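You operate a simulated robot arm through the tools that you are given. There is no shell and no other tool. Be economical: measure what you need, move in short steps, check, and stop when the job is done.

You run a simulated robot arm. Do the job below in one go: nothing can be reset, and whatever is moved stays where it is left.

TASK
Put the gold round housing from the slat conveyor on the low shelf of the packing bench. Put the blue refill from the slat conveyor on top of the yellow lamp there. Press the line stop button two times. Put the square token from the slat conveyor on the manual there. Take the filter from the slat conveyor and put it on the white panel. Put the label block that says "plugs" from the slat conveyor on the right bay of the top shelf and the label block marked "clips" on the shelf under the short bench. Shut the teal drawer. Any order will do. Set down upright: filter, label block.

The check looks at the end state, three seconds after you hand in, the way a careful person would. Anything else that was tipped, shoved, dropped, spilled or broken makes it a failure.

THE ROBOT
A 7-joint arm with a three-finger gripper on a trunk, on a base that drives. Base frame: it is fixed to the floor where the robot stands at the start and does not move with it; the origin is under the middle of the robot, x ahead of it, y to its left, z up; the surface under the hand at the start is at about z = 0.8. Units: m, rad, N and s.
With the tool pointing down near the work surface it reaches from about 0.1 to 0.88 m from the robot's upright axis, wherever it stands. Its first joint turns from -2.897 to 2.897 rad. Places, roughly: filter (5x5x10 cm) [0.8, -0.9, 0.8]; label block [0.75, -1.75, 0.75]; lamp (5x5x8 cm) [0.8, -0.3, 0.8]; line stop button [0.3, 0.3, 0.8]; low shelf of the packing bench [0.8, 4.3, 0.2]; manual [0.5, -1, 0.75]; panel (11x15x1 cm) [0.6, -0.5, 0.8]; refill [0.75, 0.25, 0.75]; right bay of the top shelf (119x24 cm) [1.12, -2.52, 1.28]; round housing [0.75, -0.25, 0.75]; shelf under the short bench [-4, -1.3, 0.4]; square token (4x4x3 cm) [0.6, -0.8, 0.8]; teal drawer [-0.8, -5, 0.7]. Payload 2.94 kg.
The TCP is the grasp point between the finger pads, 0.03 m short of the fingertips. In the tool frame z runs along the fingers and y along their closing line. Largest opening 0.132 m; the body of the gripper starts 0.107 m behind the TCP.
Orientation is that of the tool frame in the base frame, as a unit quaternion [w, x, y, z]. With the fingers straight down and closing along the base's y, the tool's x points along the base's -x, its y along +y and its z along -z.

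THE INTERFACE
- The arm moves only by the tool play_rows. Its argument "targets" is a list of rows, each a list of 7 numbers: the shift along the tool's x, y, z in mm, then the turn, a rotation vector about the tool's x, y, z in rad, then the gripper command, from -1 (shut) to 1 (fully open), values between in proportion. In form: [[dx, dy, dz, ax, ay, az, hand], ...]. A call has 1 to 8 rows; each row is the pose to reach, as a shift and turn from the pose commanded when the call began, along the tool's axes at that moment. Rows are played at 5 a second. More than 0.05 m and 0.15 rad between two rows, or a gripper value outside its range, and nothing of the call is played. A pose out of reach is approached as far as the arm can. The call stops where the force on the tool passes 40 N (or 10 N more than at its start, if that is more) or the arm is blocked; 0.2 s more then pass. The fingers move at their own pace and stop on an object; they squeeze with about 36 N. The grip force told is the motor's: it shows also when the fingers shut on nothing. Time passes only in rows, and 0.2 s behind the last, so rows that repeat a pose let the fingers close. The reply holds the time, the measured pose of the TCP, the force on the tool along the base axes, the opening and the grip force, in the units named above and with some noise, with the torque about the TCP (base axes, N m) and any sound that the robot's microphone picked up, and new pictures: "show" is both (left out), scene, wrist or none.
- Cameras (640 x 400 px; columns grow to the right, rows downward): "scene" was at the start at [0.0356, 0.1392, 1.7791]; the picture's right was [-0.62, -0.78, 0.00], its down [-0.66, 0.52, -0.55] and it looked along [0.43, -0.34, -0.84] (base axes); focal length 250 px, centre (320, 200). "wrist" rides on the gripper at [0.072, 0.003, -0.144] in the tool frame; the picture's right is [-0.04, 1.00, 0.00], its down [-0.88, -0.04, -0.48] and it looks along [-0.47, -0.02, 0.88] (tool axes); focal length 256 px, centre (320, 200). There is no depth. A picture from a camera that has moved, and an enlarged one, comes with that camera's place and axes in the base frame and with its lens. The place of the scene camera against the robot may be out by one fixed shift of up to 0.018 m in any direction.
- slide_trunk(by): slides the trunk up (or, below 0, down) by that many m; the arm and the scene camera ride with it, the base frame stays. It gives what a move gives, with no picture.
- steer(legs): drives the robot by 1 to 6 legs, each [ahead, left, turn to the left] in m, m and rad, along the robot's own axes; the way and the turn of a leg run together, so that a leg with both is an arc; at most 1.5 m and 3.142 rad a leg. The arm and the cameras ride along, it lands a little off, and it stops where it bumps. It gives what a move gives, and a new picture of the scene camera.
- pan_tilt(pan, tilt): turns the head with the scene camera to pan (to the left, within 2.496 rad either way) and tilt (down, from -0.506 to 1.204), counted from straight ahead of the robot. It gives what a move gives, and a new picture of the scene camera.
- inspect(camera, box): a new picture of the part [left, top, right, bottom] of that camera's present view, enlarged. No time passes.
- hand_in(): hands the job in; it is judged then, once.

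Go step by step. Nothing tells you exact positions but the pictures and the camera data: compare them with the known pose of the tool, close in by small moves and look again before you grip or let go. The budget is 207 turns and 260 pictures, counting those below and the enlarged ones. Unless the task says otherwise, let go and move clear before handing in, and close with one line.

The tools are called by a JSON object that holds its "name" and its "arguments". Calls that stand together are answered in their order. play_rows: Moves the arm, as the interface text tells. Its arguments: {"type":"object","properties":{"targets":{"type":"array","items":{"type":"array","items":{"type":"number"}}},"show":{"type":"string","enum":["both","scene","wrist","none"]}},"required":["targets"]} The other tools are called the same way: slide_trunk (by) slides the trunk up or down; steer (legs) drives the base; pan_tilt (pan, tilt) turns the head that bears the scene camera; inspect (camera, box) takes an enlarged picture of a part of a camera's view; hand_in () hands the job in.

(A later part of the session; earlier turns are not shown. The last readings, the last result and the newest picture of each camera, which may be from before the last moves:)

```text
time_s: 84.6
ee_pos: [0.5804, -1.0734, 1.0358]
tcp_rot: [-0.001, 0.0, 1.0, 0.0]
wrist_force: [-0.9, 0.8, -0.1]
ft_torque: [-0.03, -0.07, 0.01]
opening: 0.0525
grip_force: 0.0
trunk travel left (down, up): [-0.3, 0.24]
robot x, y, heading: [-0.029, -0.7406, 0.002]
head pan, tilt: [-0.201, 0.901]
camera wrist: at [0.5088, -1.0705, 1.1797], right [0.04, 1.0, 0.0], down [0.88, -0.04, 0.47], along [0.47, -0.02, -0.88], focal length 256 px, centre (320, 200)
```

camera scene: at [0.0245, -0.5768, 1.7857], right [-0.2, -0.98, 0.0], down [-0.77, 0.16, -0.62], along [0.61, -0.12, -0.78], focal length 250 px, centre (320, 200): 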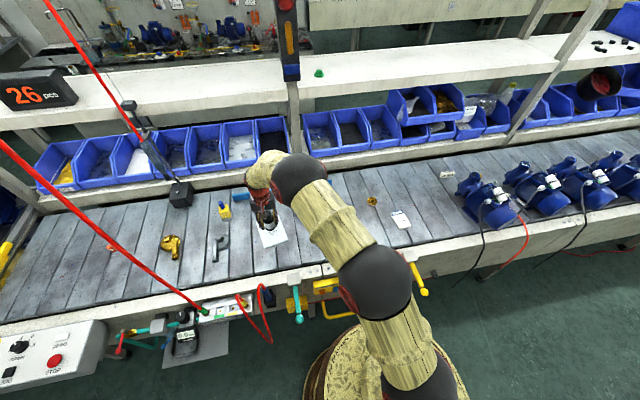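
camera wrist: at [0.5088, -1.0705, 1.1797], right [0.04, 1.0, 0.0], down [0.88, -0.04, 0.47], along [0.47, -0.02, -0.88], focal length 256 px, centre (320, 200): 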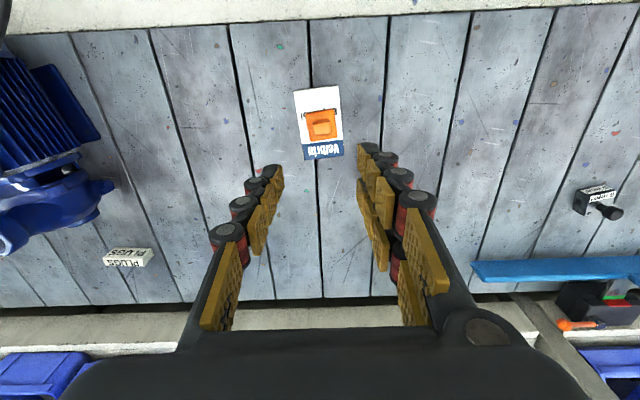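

Token is on the manual. PLUGS is near (0.81, −1.44). I'll raise the hand, then drive right 0.65 m, and look for CLIPS.

{"name": "play_rows", "arguments": {"targets": [[40, 20, -25, 0, 0, 0, 0], [80, 40, -45, 0, 0, 0, 0], [100, 80, -60, 0, 0, 0, 0], [120, 120, -80, 0, 0, 0, 0], [120, 160, -100, 0, 0, 0, 0]], "show": "none"}}

{"name": "pan_tilt", "arguments": {"pan": -1.0, "tilt": 0.7}}

{"name": "inspect", "arguments": {"camera": "scene", "box": [160, 120, 400, 270]}}

```text
refused: row 1 steps farther than a row can; nothing moved
```

```text
time_s: 85.8
ee_pos: [0.5828, -1.0738, 1.035]
tcp_rot: [0.0, 0.0, 1.0, -0.001]
wrist_force: [-0.9, -0.1, -0.9]
ft_torque: [0.0, 0.01, 0.02]
opening: 0.0526
grip_force: 0.1
trunk travel left (down, up): [-0.3, 0.24]
robot x, y, heading: [-0.0299, -0.7428, 0.004]
head pan, tilt: [-1.0, 0.7]
camera scene: at [-0.0036, -0.6337, 1.8018], right [-0.84, -0.54, 0.0], down [-0.35, 0.54, -0.76], along [0.41, -0.64, -0.64], focal length 250 px, centre (320, 200)
```

scene: 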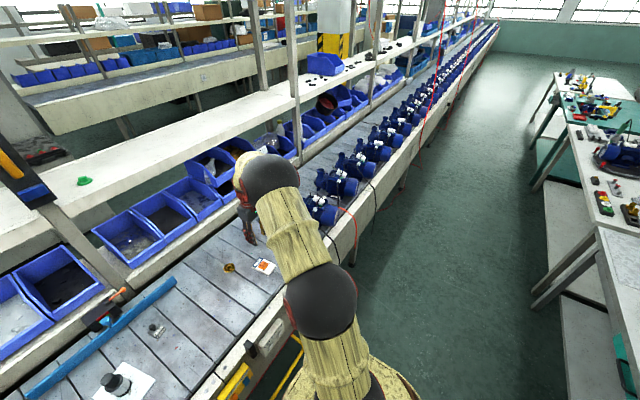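

```text
2.67 times, centred on (280, 195) of scene
camera zoom: at [-0.0036, -0.6337, 1.8018], right [-0.84, -0.54, 0.0], down [-0.35, 0.54, -0.76], along [0.41, -0.64, -0.64], focal length 667 px, centre (427, 213)
```

zoom: 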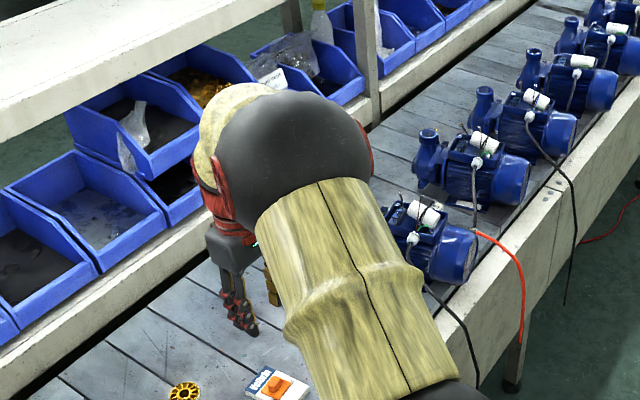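

{"name": "play_rows", "arguments": {"targets": [[40, 10, -20, 0, 0, 0, 0], [75, 30, -45, 0, 0, 0, 0], [100, 60, -70, 0, 0, 0, 0], [120, 90, -95, 0, 0, 0, 0], [130, 130, -110, 0, 0, 0, 0]], "show": "none"}}

{"name": "steer", "arguments": {"legs": [[0, -0.65, 0]]}}

{"name": "pan_tilt", "arguments": {"pan": -0.15, "tilt": 0.85}}

{"name": "pan_tilt", "arguments": {"pan": -0.9, "tilt": 0.6}}

```text
time_s: 87.0
ee_pos: [0.4521, -0.9437, 1.1498]
tcp_rot: [0.001, 0.0, 1.0, -0.001]
wrist_force: [0.8, -0.2, 0.2]
ft_torque: [-0.02, 0.01, 0.0]
opening: 0.066
grip_force: 0.1
trunk travel left (down, up): [-0.3, 0.24]
robot x, y, heading: [-0.0296, -0.7436, 0.004]
head pan, tilt: [-1.0, 0.7]
```

```text
time_s: 90.5
ee_pos: [0.4478, -1.5923, 1.1487]
tcp_rot: [0.001, 0.006, 1.0, 0.0]
wrist_force: [-0.6, 0.1, -0.8]
ft_torque: [0.02, 0.01, -0.01]
opening: 0.066
grip_force: 0.1
trunk travel left (down, up): [-0.3, 0.24]
robot x, y, heading: [-0.0343, -1.388, -0.013]
head pan, tilt: [-1.0, 0.7]
camera scene: at [-0.0064, -1.2755, 1.8019], right [-0.85, -0.53, 0.0], down [-0.34, 0.55, -0.76], along [0.41, -0.65, -0.64], focal length 250 px, centre (320, 200)
```

scene: 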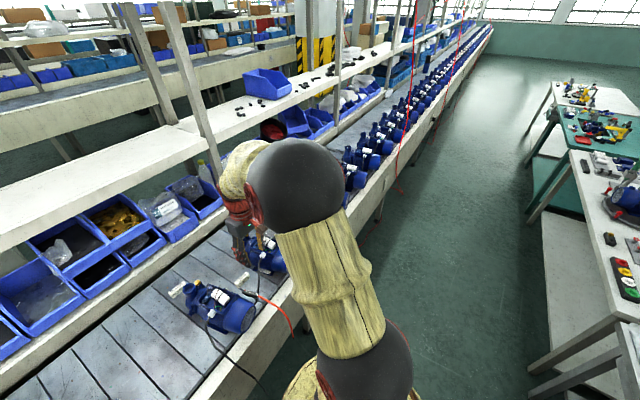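

```text
time_s: 91.7
ee_pos: [0.448, -1.5919, 1.1483]
tcp_rot: [0.0, 0.005, 1.0, 0.0]
wrist_force: [0.1, 0.7, 0.3]
ft_torque: [-0.02, -0.04, 0.02]
opening: 0.0658
grip_force: 0.0
trunk travel left (down, up): [-0.3, 0.24]
robot x, y, heading: [-0.0348, -1.3861, -0.008]
head pan, tilt: [-0.15, 0.85]
camera scene: at [0.0257, -1.2157, 1.7896], right [-0.16, -0.99, 0.0], down [-0.74, 0.12, -0.66], along [0.65, -0.11, -0.75], focal length 250 px, centre (320, 200)
```

scene: 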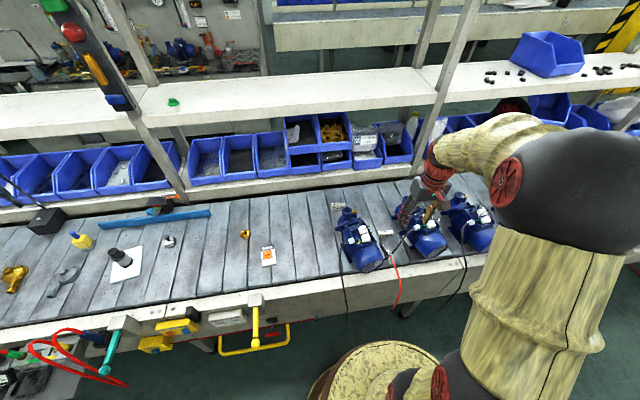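

```text
time_s: 92.8
ee_pos: [0.4475, -1.5921, 1.1488]
tcp_rot: [0.0, 0.006, 1.0, 0.0]
wrist_force: [-0.5, 0.4, 0.2]
ft_torque: [0.04, 0.0, 0.02]
opening: 0.066
grip_force: 0.0
trunk travel left (down, up): [-0.3, 0.24]
robot x, y, heading: [-0.0328, -1.3856, -0.01]
head pan, tilt: [-0.901, 0.6]
camera scene: at [0.0027, -1.2729, 1.8104], right [-0.79, -0.61, 0.0], down [-0.35, 0.45, -0.82], along [0.5, -0.65, -0.57], focal length 250 px, centre (320, 200)
```

scene: 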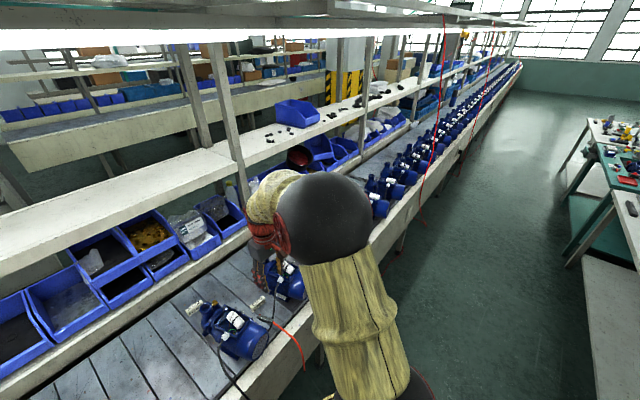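

Two label blocks appear among the pumps. Zooming to identify them.

{"name": "pan_tilt", "arguments": {"pan": -0.15, "tilt": 0.85}}

{"name": "inspect", "arguments": {"camera": "scene", "box": [310, 180, 430, 255]}}

{"name": "play_rows", "arguments": {"targets": [[-5, 45, 0, 0, 0, 0, 0], [-20, 90, 0, 0, 0, 0, 0], [-50, 120, 0, 0, 0, 0, 0], [-90, 130, 0, 0, 0, 0, 0], [-90, 130, 0, 0, 0, 0, 0]], "show": "wrist"}}

```text
time_s: 93.9
ee_pos: [0.448, -1.5917, 1.1495]
tcp_rot: [0.0, 0.006, 1.0, 0.0]
wrist_force: [-0.8, 0.7, -0.2]
ft_torque: [0.01, 0.02, -0.03]
opening: 0.0664
grip_force: 0.0
trunk travel left (down, up): [-0.3, 0.24]
robot x, y, heading: [-0.034, -1.388, -0.018]
head pan, tilt: [-0.15, 0.85]
camera scene: at [0.0257, -1.2157, 1.7896], right [-0.16, -0.99, 0.0], down [-0.74, 0.12, -0.66], along [0.65, -0.11, -0.75], focal length 250 px, centre (320, 200)
```

scene: 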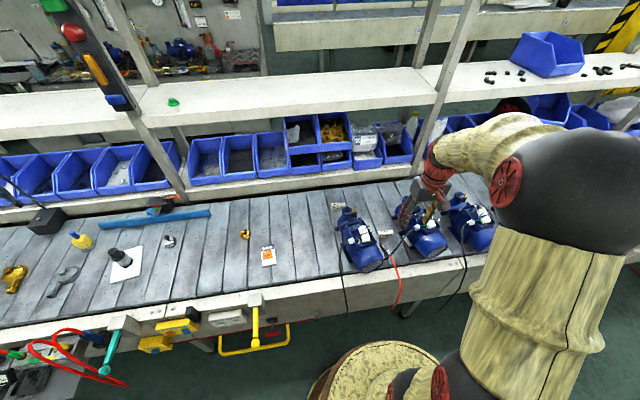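

```text
5.33 times, centred on (370, 218) of scene
camera zoom: at [0.0257, -1.2157, 1.7896], right [-0.16, -0.99, 0.0], down [-0.74, 0.12, -0.66], along [0.65, -0.11, -0.75], focal length 1335 px, centre (53, 107)
```

zoom: 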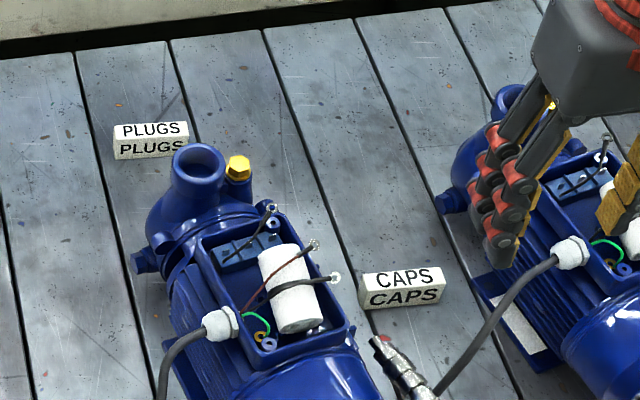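

```text
time_s: 95.1
ee_pos: [0.5396, -1.4629, 1.149]
tcp_rot: [0.0, 0.006, 1.0, 0.0]
wrist_force: [0.8, -0.6, -0.1]
ft_torque: [0.02, 0.01, 0.03]
opening: 0.0657
grip_force: 0.0
trunk travel left (down, up): [-0.3, 0.24]
robot x, y, heading: [-0.0348, -1.3852, -0.014]
head pan, tilt: [-0.15, 0.85]
camera wrist: at [0.467, -1.4586, 1.2929], right [0.06, 1.0, 0.0], down [0.88, -0.05, 0.48], along [0.47, -0.03, -0.88], focal length 256 px, centre (320, 200)
```

wrist: 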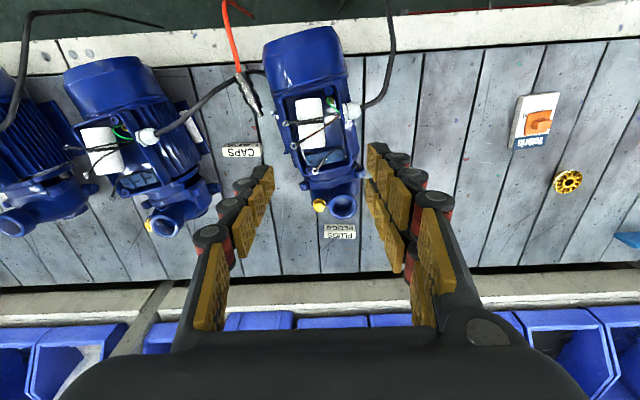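

The second block says CAPS, a decoy; CLIPS must be further on. PLUGS is at about (0.80, −1.434); I'll close in above it.

{"name": "play_rows", "arguments": {"targets": [[-48, 5, 0, 0, 0, 0, 0.6], [-96, 10, 0, 0, 0, 0, 0.6], [-144, 15, 0, 0, 0, 0, 0.6], [-192, 20, 0, 0, 0, 0, 0.6], [-235, 27, 0, 0, 0, 0, 0.6], [-235, 27, 50, 0, 0, 0, 0.6], [-235, 27, 100, 0, 0, 0, 0.6], [-235, 27, 100, 0, 0, 0, 0.6]], "show": "wrist"}}

{"name": "inspect", "arguments": {"camera": "wrist", "box": [260, 110, 380, 220]}}

```text
time_s: 96.9
ee_pos: [0.7734, -1.4362, 1.0522]
tcp_rot: [0.0, 0.006, 1.0, -0.001]
wrist_force: [-0.2, 0.1, 0.5]
ft_torque: [0.0, 0.0, 0.0]
opening: 0.1058
grip_force: 0.0
trunk travel left (down, up): [-0.3, 0.24]
robot x, y, heading: [-0.0339, -1.3843, -0.011]
head pan, tilt: [-0.15, 0.85]
camera wrist: at [0.7025, -1.432, 1.1953], right [0.06, 1.0, 0.0], down [0.88, -0.05, 0.48], along [0.48, -0.03, -0.88], focal length 256 px, centre (320, 200)
```

wrist: 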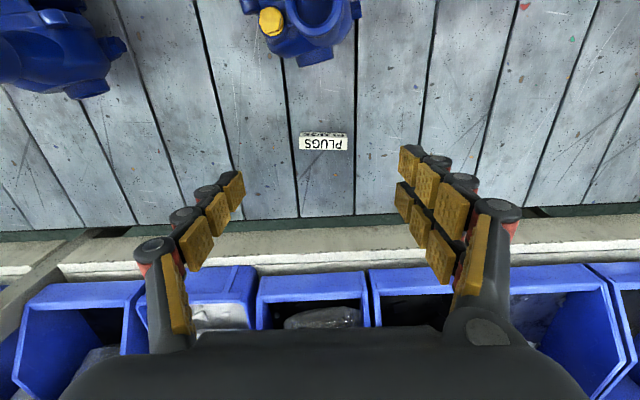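

```text
3.64 times, centred on (320, 165) of wrist
camera zoom: at [0.7025, -1.432, 1.1953], right [0.06, 1.0, 0.0], down [0.88, -0.05, 0.48], along [0.48, -0.03, -0.88], focal length 931 px, centre (320, 327)
```

zoom: 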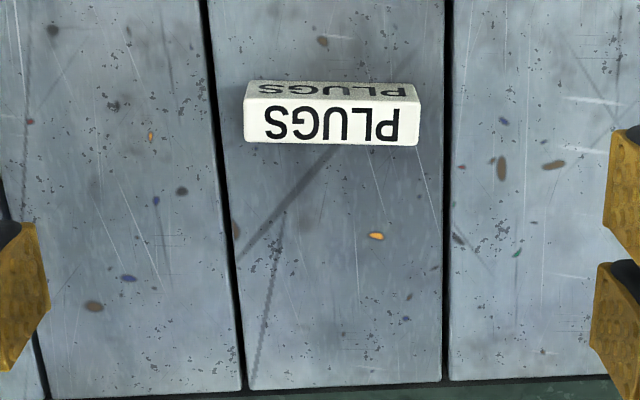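

PLUGS is 7 × 2.5 × 3 cm at (0.809, −1.435). Before gripping, I'll look down to judge how far the base can advance toward the conveyor for the shelf reach.

{"name": "pan_tilt", "arguments": {"pan": 0.6, "tilt": 1.2}}

{"name": "pan_tilt", "arguments": {"pan": -0.7, "tilt": 0.25}}

```text
time_s: 98.0
ee_pos: [0.7736, -1.4348, 1.0508]
tcp_rot: [0.0, 0.006, 1.0, -0.001]
wrist_force: [-0.2, 0.1, 0.4]
ft_torque: [0.04, -0.01, 0.0]
opening: 0.1057
grip_force: 0.0
trunk travel left (down, up): [-0.3, 0.24]
robot x, y, heading: [-0.0341, -1.3847, -0.013]
head pan, tilt: [0.6, 1.201]
camera scene: at [-0.0045, -1.1719, 1.7659], right [0.55, -0.83, 0.0], down [-0.78, -0.52, -0.36], along [0.3, 0.2, -0.93], focal length 250 px, centre (320, 200)
```

scene: 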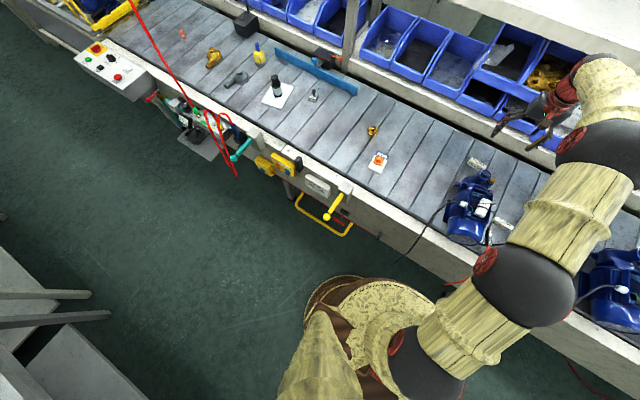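

```text
time_s: 99.5
ee_pos: [0.7749, -1.436, 1.0509]
tcp_rot: [0.0, 0.006, 1.0, 0.0]
wrist_force: [-0.3, 0.3, -0.1]
ft_torque: [-0.01, 0.03, -0.02]
opening: 0.1058
grip_force: 0.0
trunk travel left (down, up): [-0.3, 0.24]
robot x, y, heading: [-0.0349, -1.3865, -0.013]
head pan, tilt: [-0.7, 0.25]
camera scene: at [0.0197, -1.2639, 1.8426], right [-0.65, -0.76, 0.0], down [-0.19, 0.16, -0.97], along [0.73, -0.63, -0.25], focal length 250 px, centre (320, 200)
```

scene: 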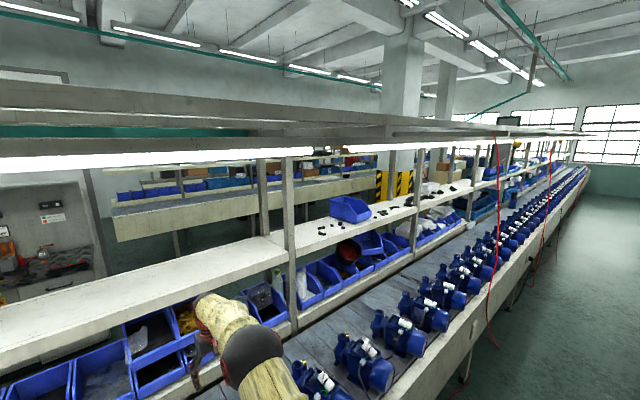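

The base can advance a little later. Now gripping PLUGS tool-down; then I'll set it at a free spot to regrasp with a tilted hand for the shelf.

{"name": "play_rows", "arguments": {"targets": [[-35, 1, 0, 0, 0, 0, 0.6], [-35, 1, 45, 0, 0, 0, 0.6], [-35, 1, 90, 0, 0, 0, 0.6], [-35, 1, 135, 0, 0, 0, 0.6], [-35, 1, 170, 0, 0, 0, 0.6], [-35, 1, 170, 0, 0, 0, 0.6]], "show": "wrist"}}

```text
time_s: 100.9
ee_pos: [0.8094, -1.4363, 0.8804]
tcp_rot: [0.0, 0.006, 1.0, 0.001]
wrist_force: [-1.5, 0.8, 0.0]
ft_torque: [-0.05, 0.02, -0.01]
opening: 0.1056
grip_force: 0.1
trunk travel left (down, up): [-0.3, 0.24]
robot x, y, heading: [-0.0344, -1.3883, -0.009]
head pan, tilt: [-0.7, 0.25]
camera wrist: at [0.739, -1.4331, 1.0236], right [0.06, 1.0, 0.0], down [0.88, -0.05, 0.48], along [0.47, -0.03, -0.88], focal length 256 px, centre (320, 200)
```

wrist: 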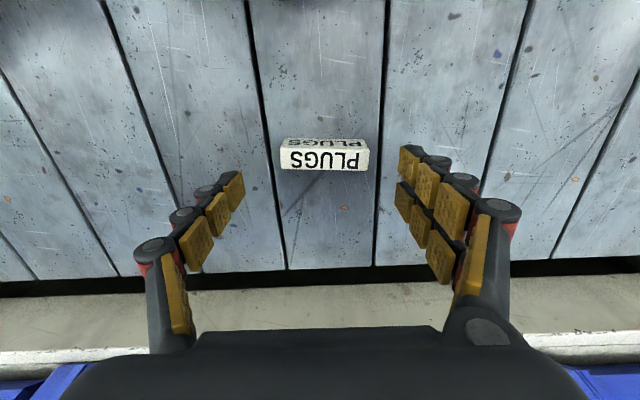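

{"name": "play_rows", "arguments": {"targets": [[3, 1, 25, 0, 0, 0, 0.6], [3, 1, 44, 0, 0, 0, 0.6], [3, 1, 44, 0, 0, 0, -1], [3, 1, 44, 0, 0, 0, -1], [3, 1, 44, 0, 0, 0, -1], [3, 1, 44, 0, 0, 0, -1]], "show": "wrist"}}

```text
time_s: 102.3
ee_pos: [0.8064, -1.4362, 0.834]
tcp_rot: [-0.001, 0.006, 1.0, 0.001]
wrist_force: [0.5, 0.2, -0.2]
ft_torque: [-0.02, 0.02, 0.02]
opening: 0.0692
grip_force: 29.5
trunk travel left (down, up): [-0.3, 0.24]
robot x, y, heading: [-0.0329, -1.3865, -0.011]
head pan, tilt: [-0.7, 0.25]
camera wrist: at [0.7351, -1.4323, 0.9785], right [0.06, 1.0, 0.0], down [0.88, -0.05, 0.48], along [0.47, -0.03, -0.88], focal length 256 px, centre (320, 200)
```

wrist: 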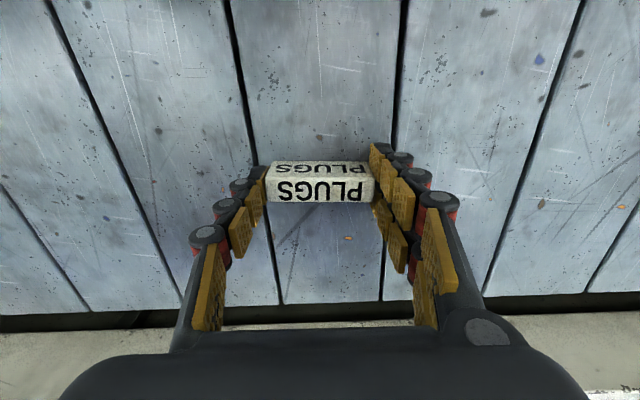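

Gripped. Moving it left along the far side of the conveyor to a free spot at about (0.62, −1.22).

{"name": "play_rows", "arguments": {"targets": [[0, 0, -45, 0, 0, 0, -1], [0, 0, -90, 0, 0, 0, -1], [0, 45, -105, 0, 0, 0, -1], [0, 92, -105, 0, 0, 0, -1], [0, 138, -105, 0, 0, 0, -1], [20, 180, -105, 0, 0, 0, -1], [45, 218, -105, 0, 0, 0, -1], [90, 218, -105, 0, 0, 0, -1]], "show": "none"}}

{"name": "play_rows", "arguments": {"targets": [[48, 0, 0, 0, 0, 0, -1], [96, 0, 0, 0, 0, 0, -1], [96, 0, 45, 0, 0, 0, -1], [96, 0, 90, 0, 0, 0, -1], [96, 0, 102, 0, 0, 0, -1], [96, 0, 102, 0, 0, 0, -1]], "show": "wrist"}}

```text
time_s: 104.1
ee_pos: [0.7184, -1.2212, 0.9431]
tcp_rot: [-0.001, 0.006, 1.0, 0.0]
wrist_force: [0.3, 0.0, 0.4]
ft_torque: [-0.04, 0.01, 0.01]
opening: 0.0689
grip_force: 35.9
trunk travel left (down, up): [-0.3, 0.24]
robot x, y, heading: [-0.0322, -1.3856, -0.012]
head pan, tilt: [-0.7, 0.25]
```

```text
time_s: 105.5
ee_pos: [0.6221, -1.2172, 0.8394]
tcp_rot: [0.0, 0.006, 1.0, 0.0]
wrist_force: [0.1, 0.5, 0.0]
ft_torque: [0.0, 0.01, 0.01]
opening: 0.0689
grip_force: 36.2
trunk travel left (down, up): [-0.3, 0.24]
robot x, y, heading: [-0.0328, -1.3854, -0.014]
head pan, tilt: [-0.7, 0.25]
camera wrist: at [0.5507, -1.2141, 0.984], right [0.06, 1.0, 0.0], down [0.88, -0.05, 0.48], along [0.47, -0.03, -0.88], focal length 256 px, centre (320, 200)
```

wrist: 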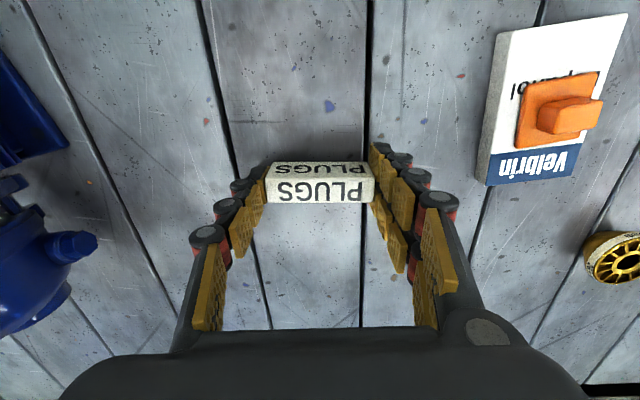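

Set it down here and open, then rise and pitch the hand 45° forward.

{"name": "play_rows", "arguments": {"targets": [[0, 0, 2, 0, 0, 0, -1], [0, 0, 4, 0, 0, 0, -1], [0, 0, 4, 0, 0, 0, 0], [0, 0, 4, 0, 0, 0, 0.5], [0, 0, 4, 0, 0, 0, 0.5], [0, 0, -40, 0, 0, 0, 0.5], [0, 0, -80, 0, 0, 0, 0.5], [0, 0, -120, 0, 0, 0, 0.5]], "show": "none"}}

{"name": "play_rows", "arguments": {"targets": [[10, 0, 0, 0, -0.14, 0, 0.5], [20, 0, 0, 0, -0.28, 0, 0.5], [30, 0, 0, 0, -0.42, 0, 0.5], [40, 0, 0, 0, -0.56, 0, 0.5], [50, 0, 0, 0, -0.7, 0, 0.5], [50, 0, 0, 0, -0.785, 0, 0.5], [50, 0, 0, 0, -0.785, 0, 0.5]], "show": "wrist"}}

```text
time_s: 107.3
ee_pos: [0.6242, -1.2189, 0.9595]
tcp_rot: [-0.002, 0.005, 1.0, 0.0]
wrist_force: [-0.6, 0.6, -0.6]
ft_torque: [0.0, -0.05, -0.03]
opening: 0.0988
grip_force: 0.0
trunk travel left (down, up): [-0.3, 0.24]
robot x, y, heading: [-0.0346, -1.3849, -0.012]
head pan, tilt: [-0.7, 0.25]
```

```text
time_s: 108.9
ee_pos: [0.5723, -1.2174, 0.9571]
tcp_rot: [0.382, 0.006, 0.924, -0.003]
wrist_force: [-0.3, -0.4, -0.4]
ft_torque: [0.01, -0.01, 0.01]
opening: 0.0989
grip_force: 0.1
trunk travel left (down, up): [-0.3, 0.24]
robot x, y, heading: [-0.0335, -1.3871, -0.012]
head pan, tilt: [-0.7, 0.25]
camera wrist: at [0.4211, -1.2121, 1.0095], right [0.04, 1.0, 0.03], down [0.29, -0.04, 0.96], along [0.96, -0.03, -0.29], focal length 256 px, centre (320, 200)
```

wrist: 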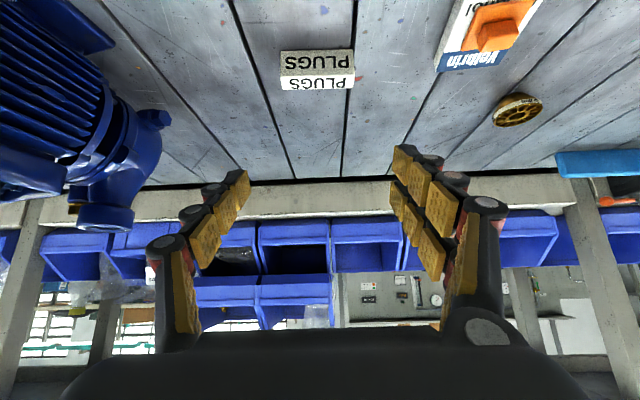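

The pitched view works. Approaching the block along the finger direction and gripping its ends.

{"name": "play_rows", "arguments": {"targets": [[40, 0, 0, 0, 0, 0, 0.5], [65, 0, 0, 0, 0, 0, 0.5], [65, 0, 45, 0, 0, 0, 0.5], [65, 0, 85, 0, 0, 0, 0.5], [65, 0, 85, 0, 0, 0, 0.5]], "show": "wrist"}}

```text
time_s: 110.1
ee_pos: [0.5869, -1.2172, 0.8513]
tcp_rot: [0.383, 0.006, 0.924, -0.002]
wrist_force: [-0.6, 0.9, -0.2]
ft_torque: [-0.02, -0.01, -0.01]
opening: 0.099
grip_force: 0.0
trunk travel left (down, up): [-0.3, 0.24]
robot x, y, heading: [-0.0356, -1.3856, -0.013]
head pan, tilt: [-0.7, 0.25]
camera wrist: at [0.4341, -1.2129, 0.9039], right [0.04, 1.0, 0.03], down [0.29, -0.04, 0.96], along [0.96, -0.03, -0.29], focal length 256 px, centre (320, 200)
```

wrist: 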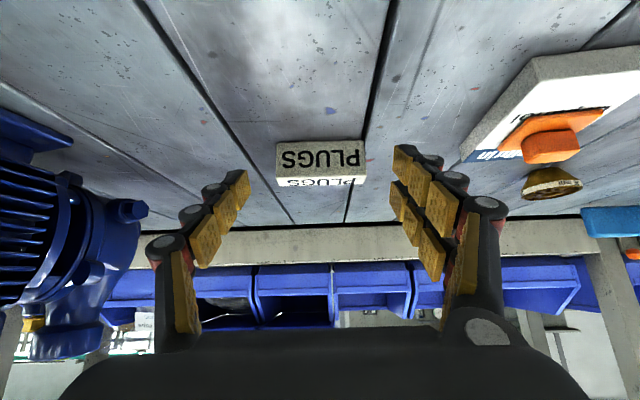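

{"name": "play_rows", "arguments": {"targets": [[0, 0, 15, 0, 0, 0, 0.5], [0, 0, 28, 0, 0, 0, 0.5], [0, 0, 28, 0, 0, 0, -1], [0, 0, 28, 0, 0, 0, -1], [0, 0, 28, 0, 0, 0, -1], [0, 0, 28, 0, 0, 0, -1]], "show": "wrist"}}

```text
time_s: 111.5
ee_pos: [0.6069, -1.2146, 0.8351]
tcp_rot: [0.384, 0.006, 0.923, -0.002]
wrist_force: [0.7, 6.4, 12.4]
ft_torque: [0.65, -0.1, 0.04]
opening: 0.0691
grip_force: 32.7
trunk travel left (down, up): [-0.3, 0.24]
robot x, y, heading: [-0.0318, -1.3882, -0.014]
head pan, tilt: [-0.7, 0.25]
camera wrist: at [0.4551, -1.2107, 0.8858], right [0.04, 1.0, 0.03], down [0.28, -0.04, 0.96], along [0.96, -0.03, -0.28], focal length 256 px, centre (320, 200)
```

wrist: 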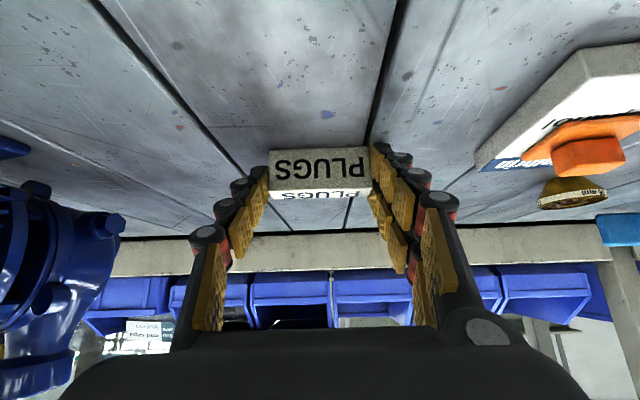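

Gripped (light fingertip contact with the slats). Lifting straight up to about 1.2 m, then driving right to the shelf bay.

{"name": "play_rows", "arguments": {"targets": [[-10, 0, -10, 0, 0, 0, -1], [-40, 0, -40, 0, 0, 0, -1], [-72, 0, -72, 0, 0, 0, -1], [-104, 0, -104, 0, 0, 0, -1], [-136, 0, -136, 0, 0, 0, -1], [-168, 0, -168, 0, 0, 0, -1], [-200, 0, -200, 0, 0, 0, -1], [-232, 0, -232, 0, 0, 0, -1]], "show": "none"}}

{"name": "play_rows", "arguments": {"targets": [[15, -20, -35, 0, 0, 0, -1], [30, -40, -70, 0, 0, 0, -1], [45, -80, -90, 0, 0, 0, -1], [45, -120, -90, 0, 0, 0, -1]], "show": "wrist"}}

{"name": "steer", "arguments": {"legs": [[0, -0.62, 0]]}}

{"name": "pan_tilt", "arguments": {"pan": -0.3, "tilt": 0.55}}

```text
time_s: 113.3
ee_pos: [0.6033, -1.2163, 1.161]
tcp_rot: [0.382, 0.006, 0.924, -0.003]
wrist_force: [-0.3, 0.0, 0.2]
ft_torque: [0.01, -0.07, 0.04]
opening: 0.0687
grip_force: 35.9
trunk travel left (down, up): [-0.3, 0.24]
robot x, y, heading: [-0.0332, -1.3873, -0.009]
head pan, tilt: [-0.7, 0.25]
```

```text
time_s: 114.3
ee_pos: [0.5114, -1.3366, 1.1901]
tcp_rot: [0.382, 0.006, 0.924, -0.002]
wrist_force: [-0.3, -0.2, -0.3]
ft_torque: [-0.01, 0.01, -0.02]
opening: 0.0685
grip_force: 36.4
trunk travel left (down, up): [-0.3, 0.24]
robot x, y, heading: [-0.034, -1.3866, -0.012]
head pan, tilt: [-0.7, 0.25]
camera wrist: at [0.3584, -1.3331, 1.2412], right [0.04, 1.0, 0.03], down [0.28, -0.04, 0.96], along [0.96, -0.03, -0.29], focal length 256 px, centre (320, 200)
```

wrist: 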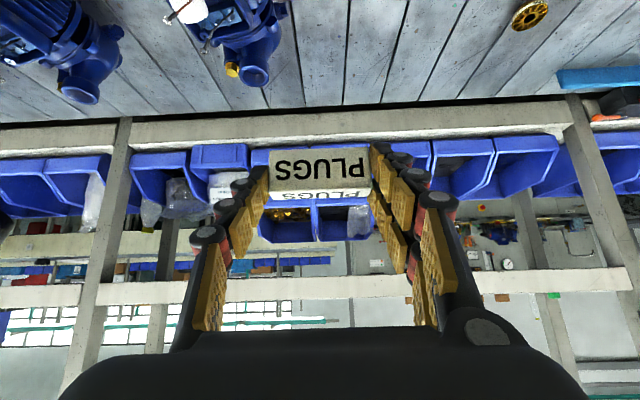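

```text
time_s: 117.8
ee_pos: [0.5056, -1.957, 1.1899]
tcp_rot: [0.383, 0.001, 0.924, 0.0]
wrist_force: [-0.4, -0.6, -0.6]
ft_torque: [0.01, -0.02, 0.0]
opening: 0.0685
grip_force: 36.6
trunk travel left (down, up): [-0.3, 0.24]
robot x, y, heading: [-0.0366, -2.0079, 0.005]
head pan, tilt: [-0.7, 0.25]
camera scene: at [0.0134, -1.8881, 1.8427], right [-0.65, -0.76, 0.0], down [-0.19, 0.16, -0.97], along [0.74, -0.63, -0.25], focal length 250 px, centre (320, 200)
```

scene: 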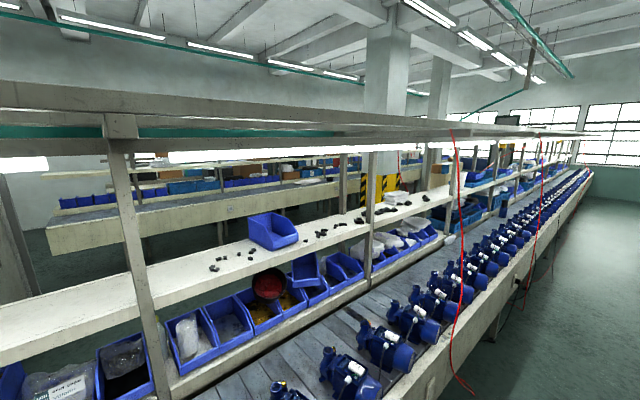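

```text
time_s: 118.7
ee_pos: [0.5068, -1.9556, 1.1891]
tcp_rot: [0.382, 0.001, 0.924, -0.001]
wrist_force: [0.9, 0.0, -0.2]
ft_torque: [-0.01, -0.02, 0.04]
opening: 0.0685
grip_force: 36.0
trunk travel left (down, up): [-0.3, 0.24]
robot x, y, heading: [-0.0417, -2.0108, 0.0]
head pan, tilt: [-0.3, 0.55]
camera scene: at [0.0279, -1.8542, 1.815], right [-0.3, -0.95, 0.0], down [-0.5, 0.16, -0.85], along [0.81, -0.25, -0.52], focal length 250 px, centre (320, 200)
```

scene: 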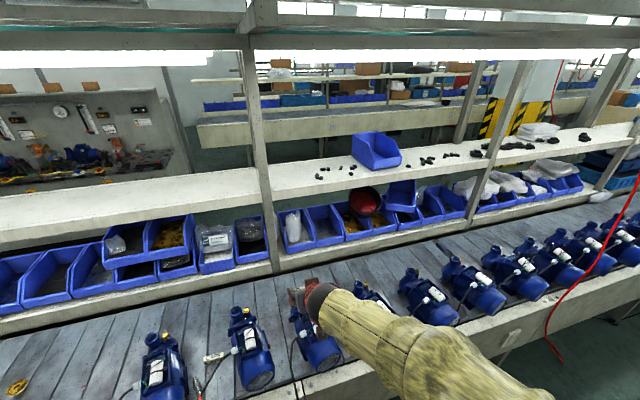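

The free stretch of the right bay is between the post (y≈−1.95) and small black bits (y≈−2.2). I'll raise the trunk, move ahead 0.1 m, and look.

{"name": "slide_trunk", "arguments": {"by": 0.2}}

{"name": "steer", "arguments": {"legs": [[0.1, -0.04, 0]]}}

{"name": "play_rows", "arguments": {"targets": [[-30, -20, 30, 0, 0, 0, -1], [-60, -40, 60, 0, 0, 0, -1], [-90, -60, 90, 0, 0, 0, -1], [-120, -60, 120, 0, 0, 0, -1], [-120, -60, 120, 0, 0, 0, -1]], "show": "wrist"}}

```text
time_s: 120.8
ee_pos: [0.5063, -1.9565, 1.3904]
tcp_rot: [0.382, 0.0, 0.924, 0.0]
wrist_force: [-0.1, -1.1, -0.4]
ft_torque: [-0.01, -0.01, 0.01]
opening: 0.0685
grip_force: 35.9
trunk travel left (down, up): [-0.5, 0.04]
robot x, y, heading: [-0.0407, -2.0114, 0.003]
head pan, tilt: [-0.3, 0.55]
```

```text
time_s: 122.0
ee_pos: [0.6083, -1.9963, 1.3887]
tcp_rot: [0.382, 0.001, 0.924, 0.0]
wrist_force: [0.3, -0.2, -0.3]
ft_torque: [0.04, 0.01, 0.04]
opening: 0.0687
grip_force: 36.3
trunk travel left (down, up): [-0.5, 0.04]
robot x, y, heading: [0.0625, -2.0493, -0.002]
head pan, tilt: [-0.3, 0.55]
camera scene: at [0.1319, -1.8954, 2.0149], right [-0.3, -0.95, 0.0], down [-0.5, 0.16, -0.85], along [0.81, -0.25, -0.52], focal length 250 px, centre (320, 200)
```

scene: 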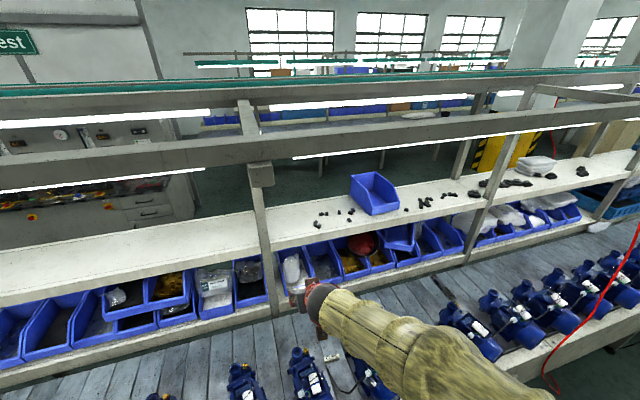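

```text
time_s: 123.2
ee_pos: [0.7735, -2.0567, 1.3895]
tcp_rot: [0.382, 0.001, 0.924, 0.001]
wrist_force: [-0.4, 0.8, -1.8]
ft_torque: [-0.01, -0.1, 0.01]
opening: 0.0684
grip_force: 36.3
trunk travel left (down, up): [-0.5, 0.04]
robot x, y, heading: [0.0639, -2.0523, -0.003]
head pan, tilt: [-0.3, 0.55]
camera wrist: at [0.622, -2.054, 1.4415], right [0.03, 1.0, 0.03], down [0.29, -0.04, 0.96], along [0.96, -0.02, -0.29], focal length 256 px, centre (320, 200)
```

wrist: 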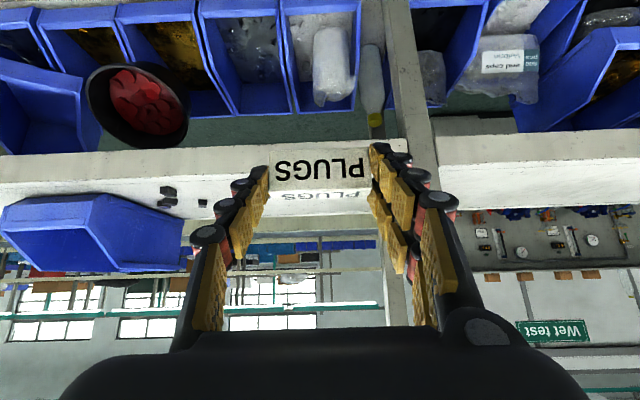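

{"name": "inspect", "arguments": {"camera": "wrist", "box": [120, 120, 460, 260]}}

{"name": "inspect", "arguments": {"camera": "scene", "box": [220, 160, 420, 285]}}

```text
1.88 times, centred on (290, 190) of wrist
camera zoom: at [0.622, -2.054, 1.4415], right [0.03, 1.0, 0.03], down [0.29, -0.04, 0.96], along [0.96, -0.02, -0.29], focal length 482 px, centre (376, 219)
```

zoom: 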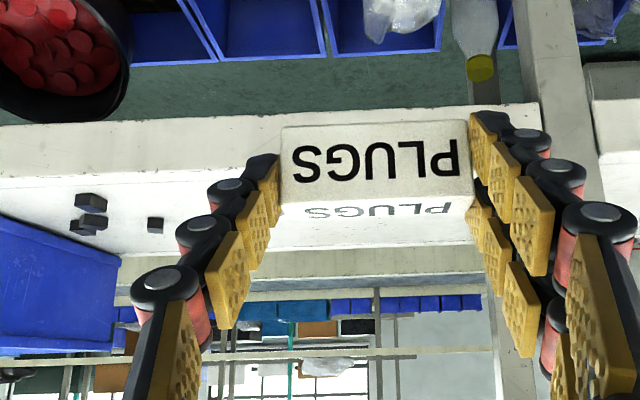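

```text
3.20 times, centred on (320, 222) of scene
camera zoom: at [0.128, -1.8946, 2.015], right [-0.3, -0.95, 0.0], down [-0.5, 0.16, -0.85], along [0.81, -0.25, -0.52], focal length 801 px, centre (320, 128)
```

zoom: 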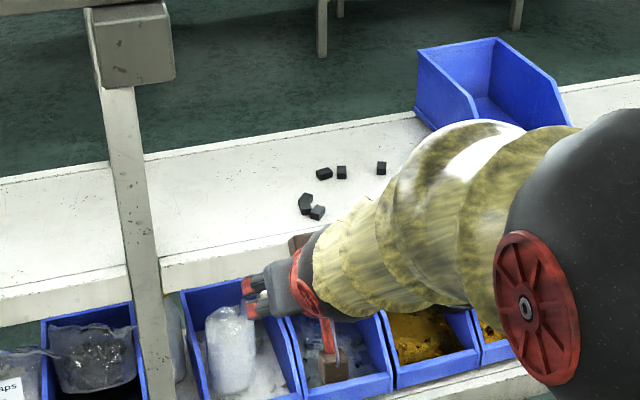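

Front edge is at x≈1.0, the shelf near z 1.28, and the post at y≈−1.935. I'll move the block forward over the shelf at y≈−2.048, keeping height.

{"name": "play_rows", "arguments": {"targets": [[-32, 9, 32, 0, 0, 0, -1], [-64, 9, 64, 0, 0, 0, -1], [-96, 9, 96, 0, 0, 0, -1], [-128, 9, 128, 0, 0, 0, -1], [-160, 9, 160, 0, 0, 0, -1], [-190, 9, 190, 0, 0, 0, -1], [-190, 9, 190, 0, 0, 0, -1]], "show": "both"}}

```text
time_s: 124.8
ee_pos: [1.0461, -2.0485, 1.3869]
tcp_rot: [0.382, 0.001, 0.924, 0.0]
wrist_force: [-0.1, 0.3, 0.0]
ft_torque: [0.04, -0.01, 0.02]
opening: 0.0684
grip_force: 36.5
trunk travel left (down, up): [-0.5, 0.04]
robot x, y, heading: [0.0662, -2.0515, -0.0]
head pan, tilt: [-0.3, 0.55]
camera scene: at [0.1281, -1.8941, 2.015], right [-0.3, -0.95, 0.0], down [-0.5, 0.16, -0.85], along [0.81, -0.25, -0.52], focal length 250 px, centre (320, 200)
camera wrist: at [0.8933, -2.0447, 1.4383], right [0.03, 1.0, 0.03], down [0.29, -0.04, 0.96], along [0.96, -0.02, -0.29], focal length 256 px, centre (320, 200)
```

scene: 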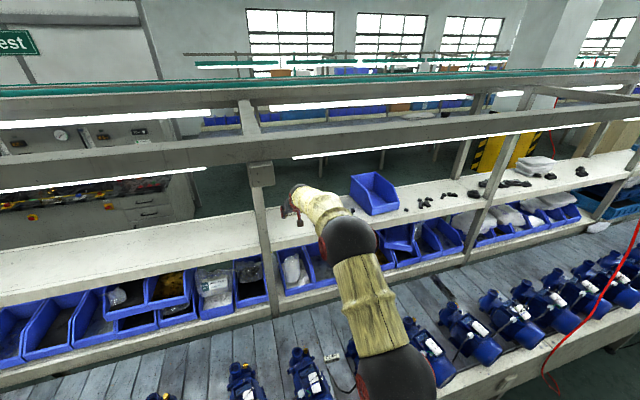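
wrist: 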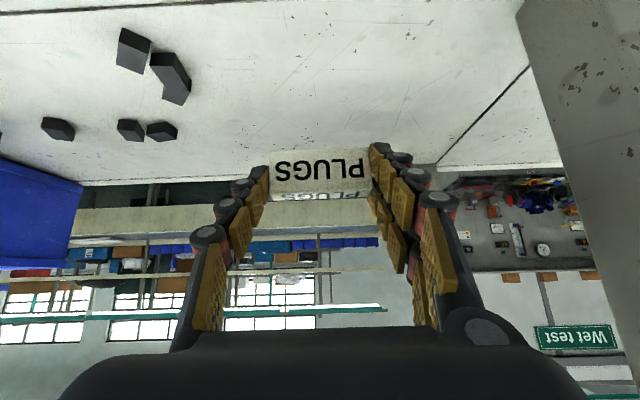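

The block is over the right bay, clear of seam, post and bits. Lowering in stages with force checks.

{"name": "play_rows", "arguments": {"targets": [[10, 0, 10, 0, 0, 0, -1], [21, 0, 21, 0, 0, 0, -1], [21, 0, 21, 0, 0, 0, -1]], "show": "none"}}

{"name": "play_rows", "arguments": {"targets": [[3, 0, 3, 0, 0, 0, -1], [6, 0, 6, 0, 0, 0, -1], [6, 0, 6, 0, 0, 0, -1]], "show": "wrist"}}

```text
time_s: 125.6
ee_pos: [1.0435, -2.0481, 1.359]
tcp_rot: [0.383, 0.001, 0.924, 0.0]
wrist_force: [-1.3, 0.1, -0.4]
ft_torque: [0.01, -0.04, 0.03]
opening: 0.0687
grip_force: 35.8
trunk travel left (down, up): [-0.5, 0.04]
robot x, y, heading: [0.0644, -2.0517, -0.001]
head pan, tilt: [-0.3, 0.55]
```

```text
time_s: 126.4
ee_pos: [1.046, -2.0478, 1.352]
tcp_rot: [0.381, 0.0, 0.924, 0.0]
wrist_force: [-0.6, 0.7, -1.3]
ft_torque: [0.02, 0.0, 0.01]
opening: 0.0686
grip_force: 35.9
trunk travel left (down, up): [-0.5, 0.04]
robot x, y, heading: [0.0595, -2.0532, -0.005]
head pan, tilt: [-0.3, 0.55]
camera wrist: at [0.8931, -2.0449, 1.4023], right [0.03, 1.0, 0.03], down [0.29, -0.04, 0.96], along [0.96, -0.02, -0.29], focal length 256 px, centre (320, 200)
```

wrist: 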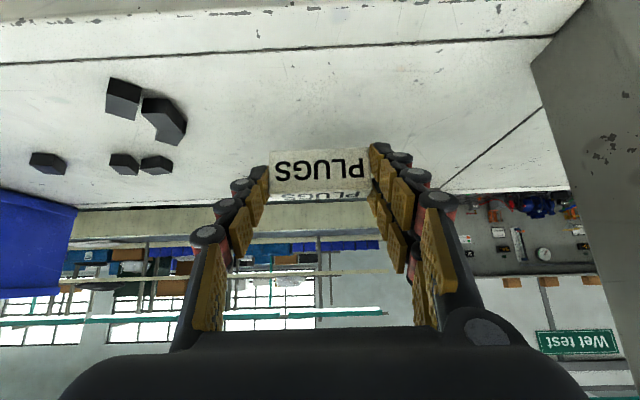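

{"name": "play_rows", "arguments": {"targets": [[2, 0, 2, 0, 0, 0, -1], [4, 0, 4, 0, 0, 0, -1], [6, 0, 6, 0, 0, 0, -1], [6, 0, 6, 0, 0, 0, -1]], "show": "none"}}

{"name": "play_rows", "arguments": {"targets": [[2, 0, 2, 0, 0, 0, -1], [4, 0, 4, 0, 0, 0, -1], [4, 0, 4, 0, 0, 0, -1]], "show": "none"}}

{"name": "play_rows", "arguments": {"targets": [[2, 0, 2, 0, 0, 0, -1], [4, 0, 4, 0, 0, 0, -1], [4, 0, 4, 0, 0, 0, -1]], "show": "none"}}

```text
time_s: 127.4
ee_pos: [1.046, -2.0478, 1.3425]
tcp_rot: [0.383, 0.001, 0.924, 0.0]
wrist_force: [0.1, 0.6, -0.5]
ft_torque: [0.02, 0.0, -0.01]
opening: 0.0688
grip_force: 35.9
trunk travel left (down, up): [-0.5, 0.04]
robot x, y, heading: [0.062, -2.046, -0.006]
head pan, tilt: [-0.3, 0.55]
```

```text
time_s: 128.2
ee_pos: [1.0453, -2.0462, 1.3379]
tcp_rot: [0.381, 0.001, 0.924, -0.001]
wrist_force: [-0.2, -0.1, -0.2]
ft_torque: [0.02, -0.01, 0.0]
opening: 0.0686
grip_force: 35.9
trunk travel left (down, up): [-0.5, 0.04]
robot x, y, heading: [0.0633, -2.0505, -0.001]
head pan, tilt: [-0.3, 0.55]
```

```text
time_s: 129.0
ee_pos: [1.0443, -2.0476, 1.3328]
tcp_rot: [0.382, 0.0, 0.924, 0.0]
wrist_force: [0.0, -0.3, -0.4]
ft_torque: [-0.01, -0.02, 0.02]
opening: 0.0687
grip_force: 35.6
trunk travel left (down, up): [-0.5, 0.04]
robot x, y, heading: [0.0622, -2.0506, -0.003]
head pan, tilt: [-0.3, 0.55]
```

{"name": "play_rows", "arguments": {"targets": [[2, 0, 2, 0, 0, 0, -1], [5, 0, 5, 0, 0, 0, -1], [5, 0, 5, 0, 0, 0, -1]], "show": "wrist"}}

{"name": "play_rows", "arguments": {"targets": [[2, 0, 2, 0, 0, 0, -1], [4, 0, 4, 0, 0, 0, -1], [4, 0, 4, 0, 0, 0, -1]], "show": "none"}}

```text
time_s: 129.8
ee_pos: [1.0444, -2.0478, 1.3254]
tcp_rot: [0.383, 0.001, 0.924, -0.001]
wrist_force: [0.3, 0.4, 3.1]
ft_torque: [0.11, 0.02, -0.05]
opening: 0.0684
grip_force: 35.6
trunk travel left (down, up): [-0.5, 0.04]
robot x, y, heading: [0.0621, -2.0498, -0.001]
head pan, tilt: [-0.3, 0.55]
camera wrist: at [0.892, -2.0449, 1.3763], right [0.03, 1.0, 0.03], down [0.28, -0.04, 0.96], along [0.96, -0.02, -0.29], focal length 256 px, centre (320, 200)
```

wrist: 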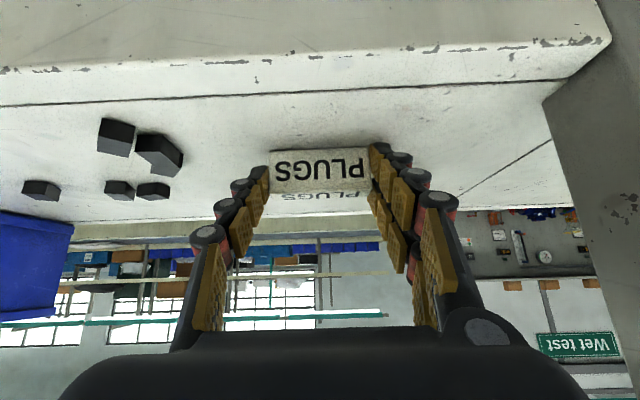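

```text
time_s: 130.6
ee_pos: [1.0446, -2.0481, 1.325]
tcp_rot: [0.387, 0.001, 0.922, -0.001]
wrist_force: [-3.7, -0.6, 20.8]
ft_torque: [0.87, 0.02, 0.13]
opening: 0.0685
grip_force: 35.5
trunk travel left (down, up): [-0.5, 0.04]
robot x, y, heading: [0.0612, -2.0502, -0.006]
head pan, tilt: [-0.3, 0.55]
```

Contact at z≈1.325. Easing off, opening slightly, and backing out along the fingers.

{"name": "play_rows", "arguments": {"targets": [[-3, 0, -3, 0, 0, 0, -1], [-3, 0, -3, 0, 0, 0, 0.25], [-3, 0, -3, 0, 0, 0, 0.25], [-3, 0, -25, 0, 0, 0, 0.25], [-3, 0, -65, 0, 0, 0, 0.25], [-3, 0, -110, 0, 0, 0, 0.25], [-3, 0, -155, 0, 0, 0, 0.25], [-3, 0, -200, 0, 0, 0, 0.25]], "show": "wrist"}}

```text
time_s: 132.4
ee_pos: [0.9029, -2.0462, 1.4634]
tcp_rot: [0.381, 0.001, 0.924, 0.0]
wrist_force: [-1.1, 0.7, 0.1]
ft_torque: [0.0, -0.02, 0.02]
opening: 0.0828
grip_force: 0.5
trunk travel left (down, up): [-0.5, 0.04]
robot x, y, heading: [0.0632, -2.0538, -0.002]
head pan, tilt: [-0.3, 0.55]
camera wrist: at [0.75, -2.0434, 1.5144], right [0.03, 1.0, 0.03], down [0.29, -0.04, 0.96], along [0.96, -0.02, -0.29], focal length 256 px, centre (320, 200)
```

wrist: 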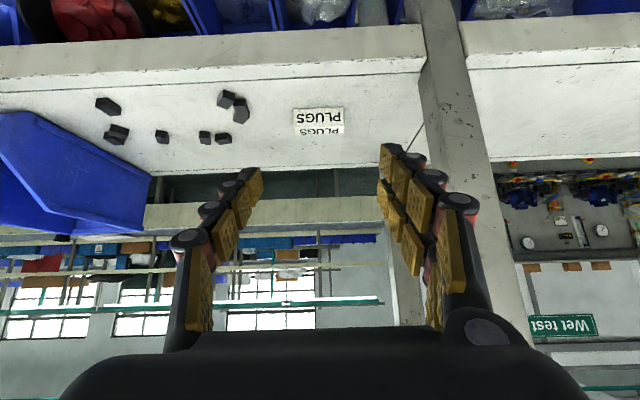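

PLUGS stands upright on the right bay. Now retracting and searching for CLIPS on the conveyor.

{"name": "play_rows", "arguments": {"targets": [[32, 0, -32, 0, 0, 0, 0.2], [64, 0, -64, 0, 0, 0, 0.2], [96, 0, -96, 0, 0, 0, 0.2], [128, 0, -128, 0, 0, 0, 0.2], [160, 0, -160, 0, 0, 0, 0.2], [192, 0, -192, 0, 0, 0, 0.2], [224, 0, -224, 0, 0, 0, 0.2], [250, 0, -250, 0, 0, 0, 0.2]], "show": "none"}}

{"name": "steer", "arguments": {"legs": [[-0.1, 0, 0]]}}

{"name": "pan_tilt", "arguments": {"pan": -0.35, "tilt": 0.9}}

{"name": "pan_tilt", "arguments": {"pan": 0.5, "tilt": 0.9}}

```text
time_s: 134.2
ee_pos: [0.5477, -2.0468, 1.4647]
tcp_rot: [0.383, 0.001, 0.924, -0.001]
wrist_force: [0.0, 0.6, -0.9]
ft_torque: [-0.01, 0.01, 0.01]
opening: 0.0795
grip_force: 0.1
trunk travel left (down, up): [-0.5, 0.04]
robot x, y, heading: [0.0612, -2.0482, -0.002]
head pan, tilt: [-0.3, 0.55]
```

```text
time_s: 135.4
ee_pos: [0.4472, -2.0459, 1.4656]
tcp_rot: [0.383, 0.0, 0.924, 0.001]
wrist_force: [-0.8, -1.0, 0.9]
ft_torque: [0.01, -0.05, -0.01]
opening: 0.0791
grip_force: 0.1
trunk travel left (down, up): [-0.5, 0.04]
robot x, y, heading: [-0.0382, -2.0456, -0.001]
head pan, tilt: [-0.3, 0.55]
camera scene: at [0.027, -1.8939, 2.015], right [-0.3, -0.95, 0.0], down [-0.5, 0.15, -0.85], along [0.82, -0.25, -0.52], focal length 250 px, centre (320, 200)
```

scene: 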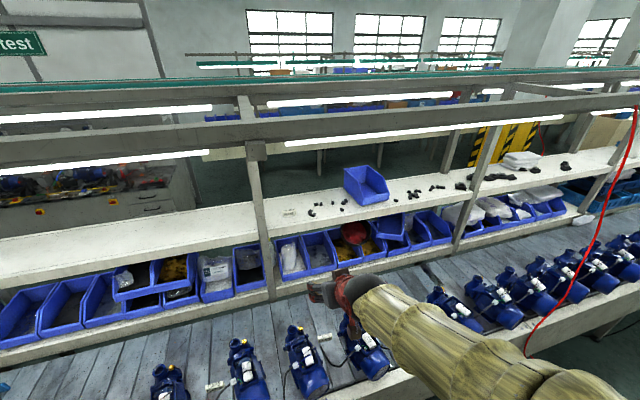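

```text
time_s: 136.2
ee_pos: [0.4503, -2.0458, 1.4657]
tcp_rot: [0.383, -0.001, 0.924, 0.0]
wrist_force: [0.5, -0.6, 0.2]
ft_torque: [-0.03, 0.0, -0.01]
opening: 0.0789
grip_force: 0.2
trunk travel left (down, up): [-0.5, 0.04]
robot x, y, heading: [-0.0361, -2.048, -0.002]
head pan, tilt: [-0.351, 0.901]
camera scene: at [0.0147, -1.8933, 1.9857], right [-0.34, -0.94, 0.0], down [-0.74, 0.27, -0.62], along [0.58, -0.21, -0.78], focal length 250 px, centre (320, 200)
```

scene: 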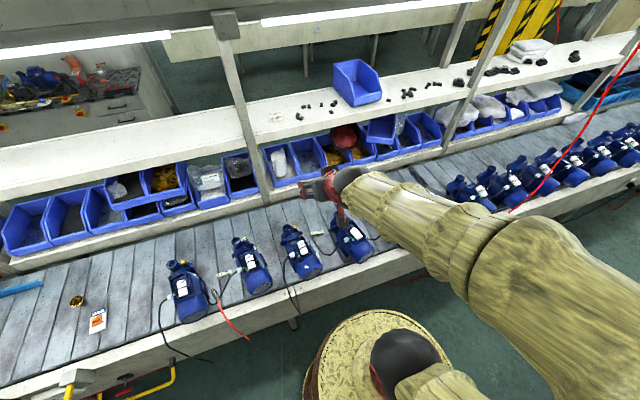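

```text
time_s: 137.4
ee_pos: [0.4512, -2.0474, 1.4643]
tcp_rot: [0.383, 0.0, 0.924, 0.0]
wrist_force: [0.3, 0.0, 0.2]
ft_torque: [-0.03, 0.02, -0.02]
opening: 0.079
grip_force: 0.1
trunk travel left (down, up): [-0.5, 0.04]
robot x, y, heading: [-0.0369, -2.0479, -0.001]
head pan, tilt: [0.499, 0.901]
camera scene: at [0.0106, -1.8313, 1.9856], right [0.48, -0.88, 0.0], down [-0.69, -0.37, -0.62], along [0.55, 0.3, -0.78], focal length 250 px, centre (320, 200)
```

scene: 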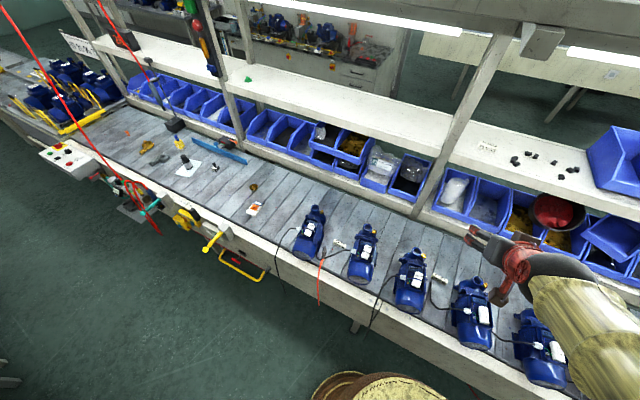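

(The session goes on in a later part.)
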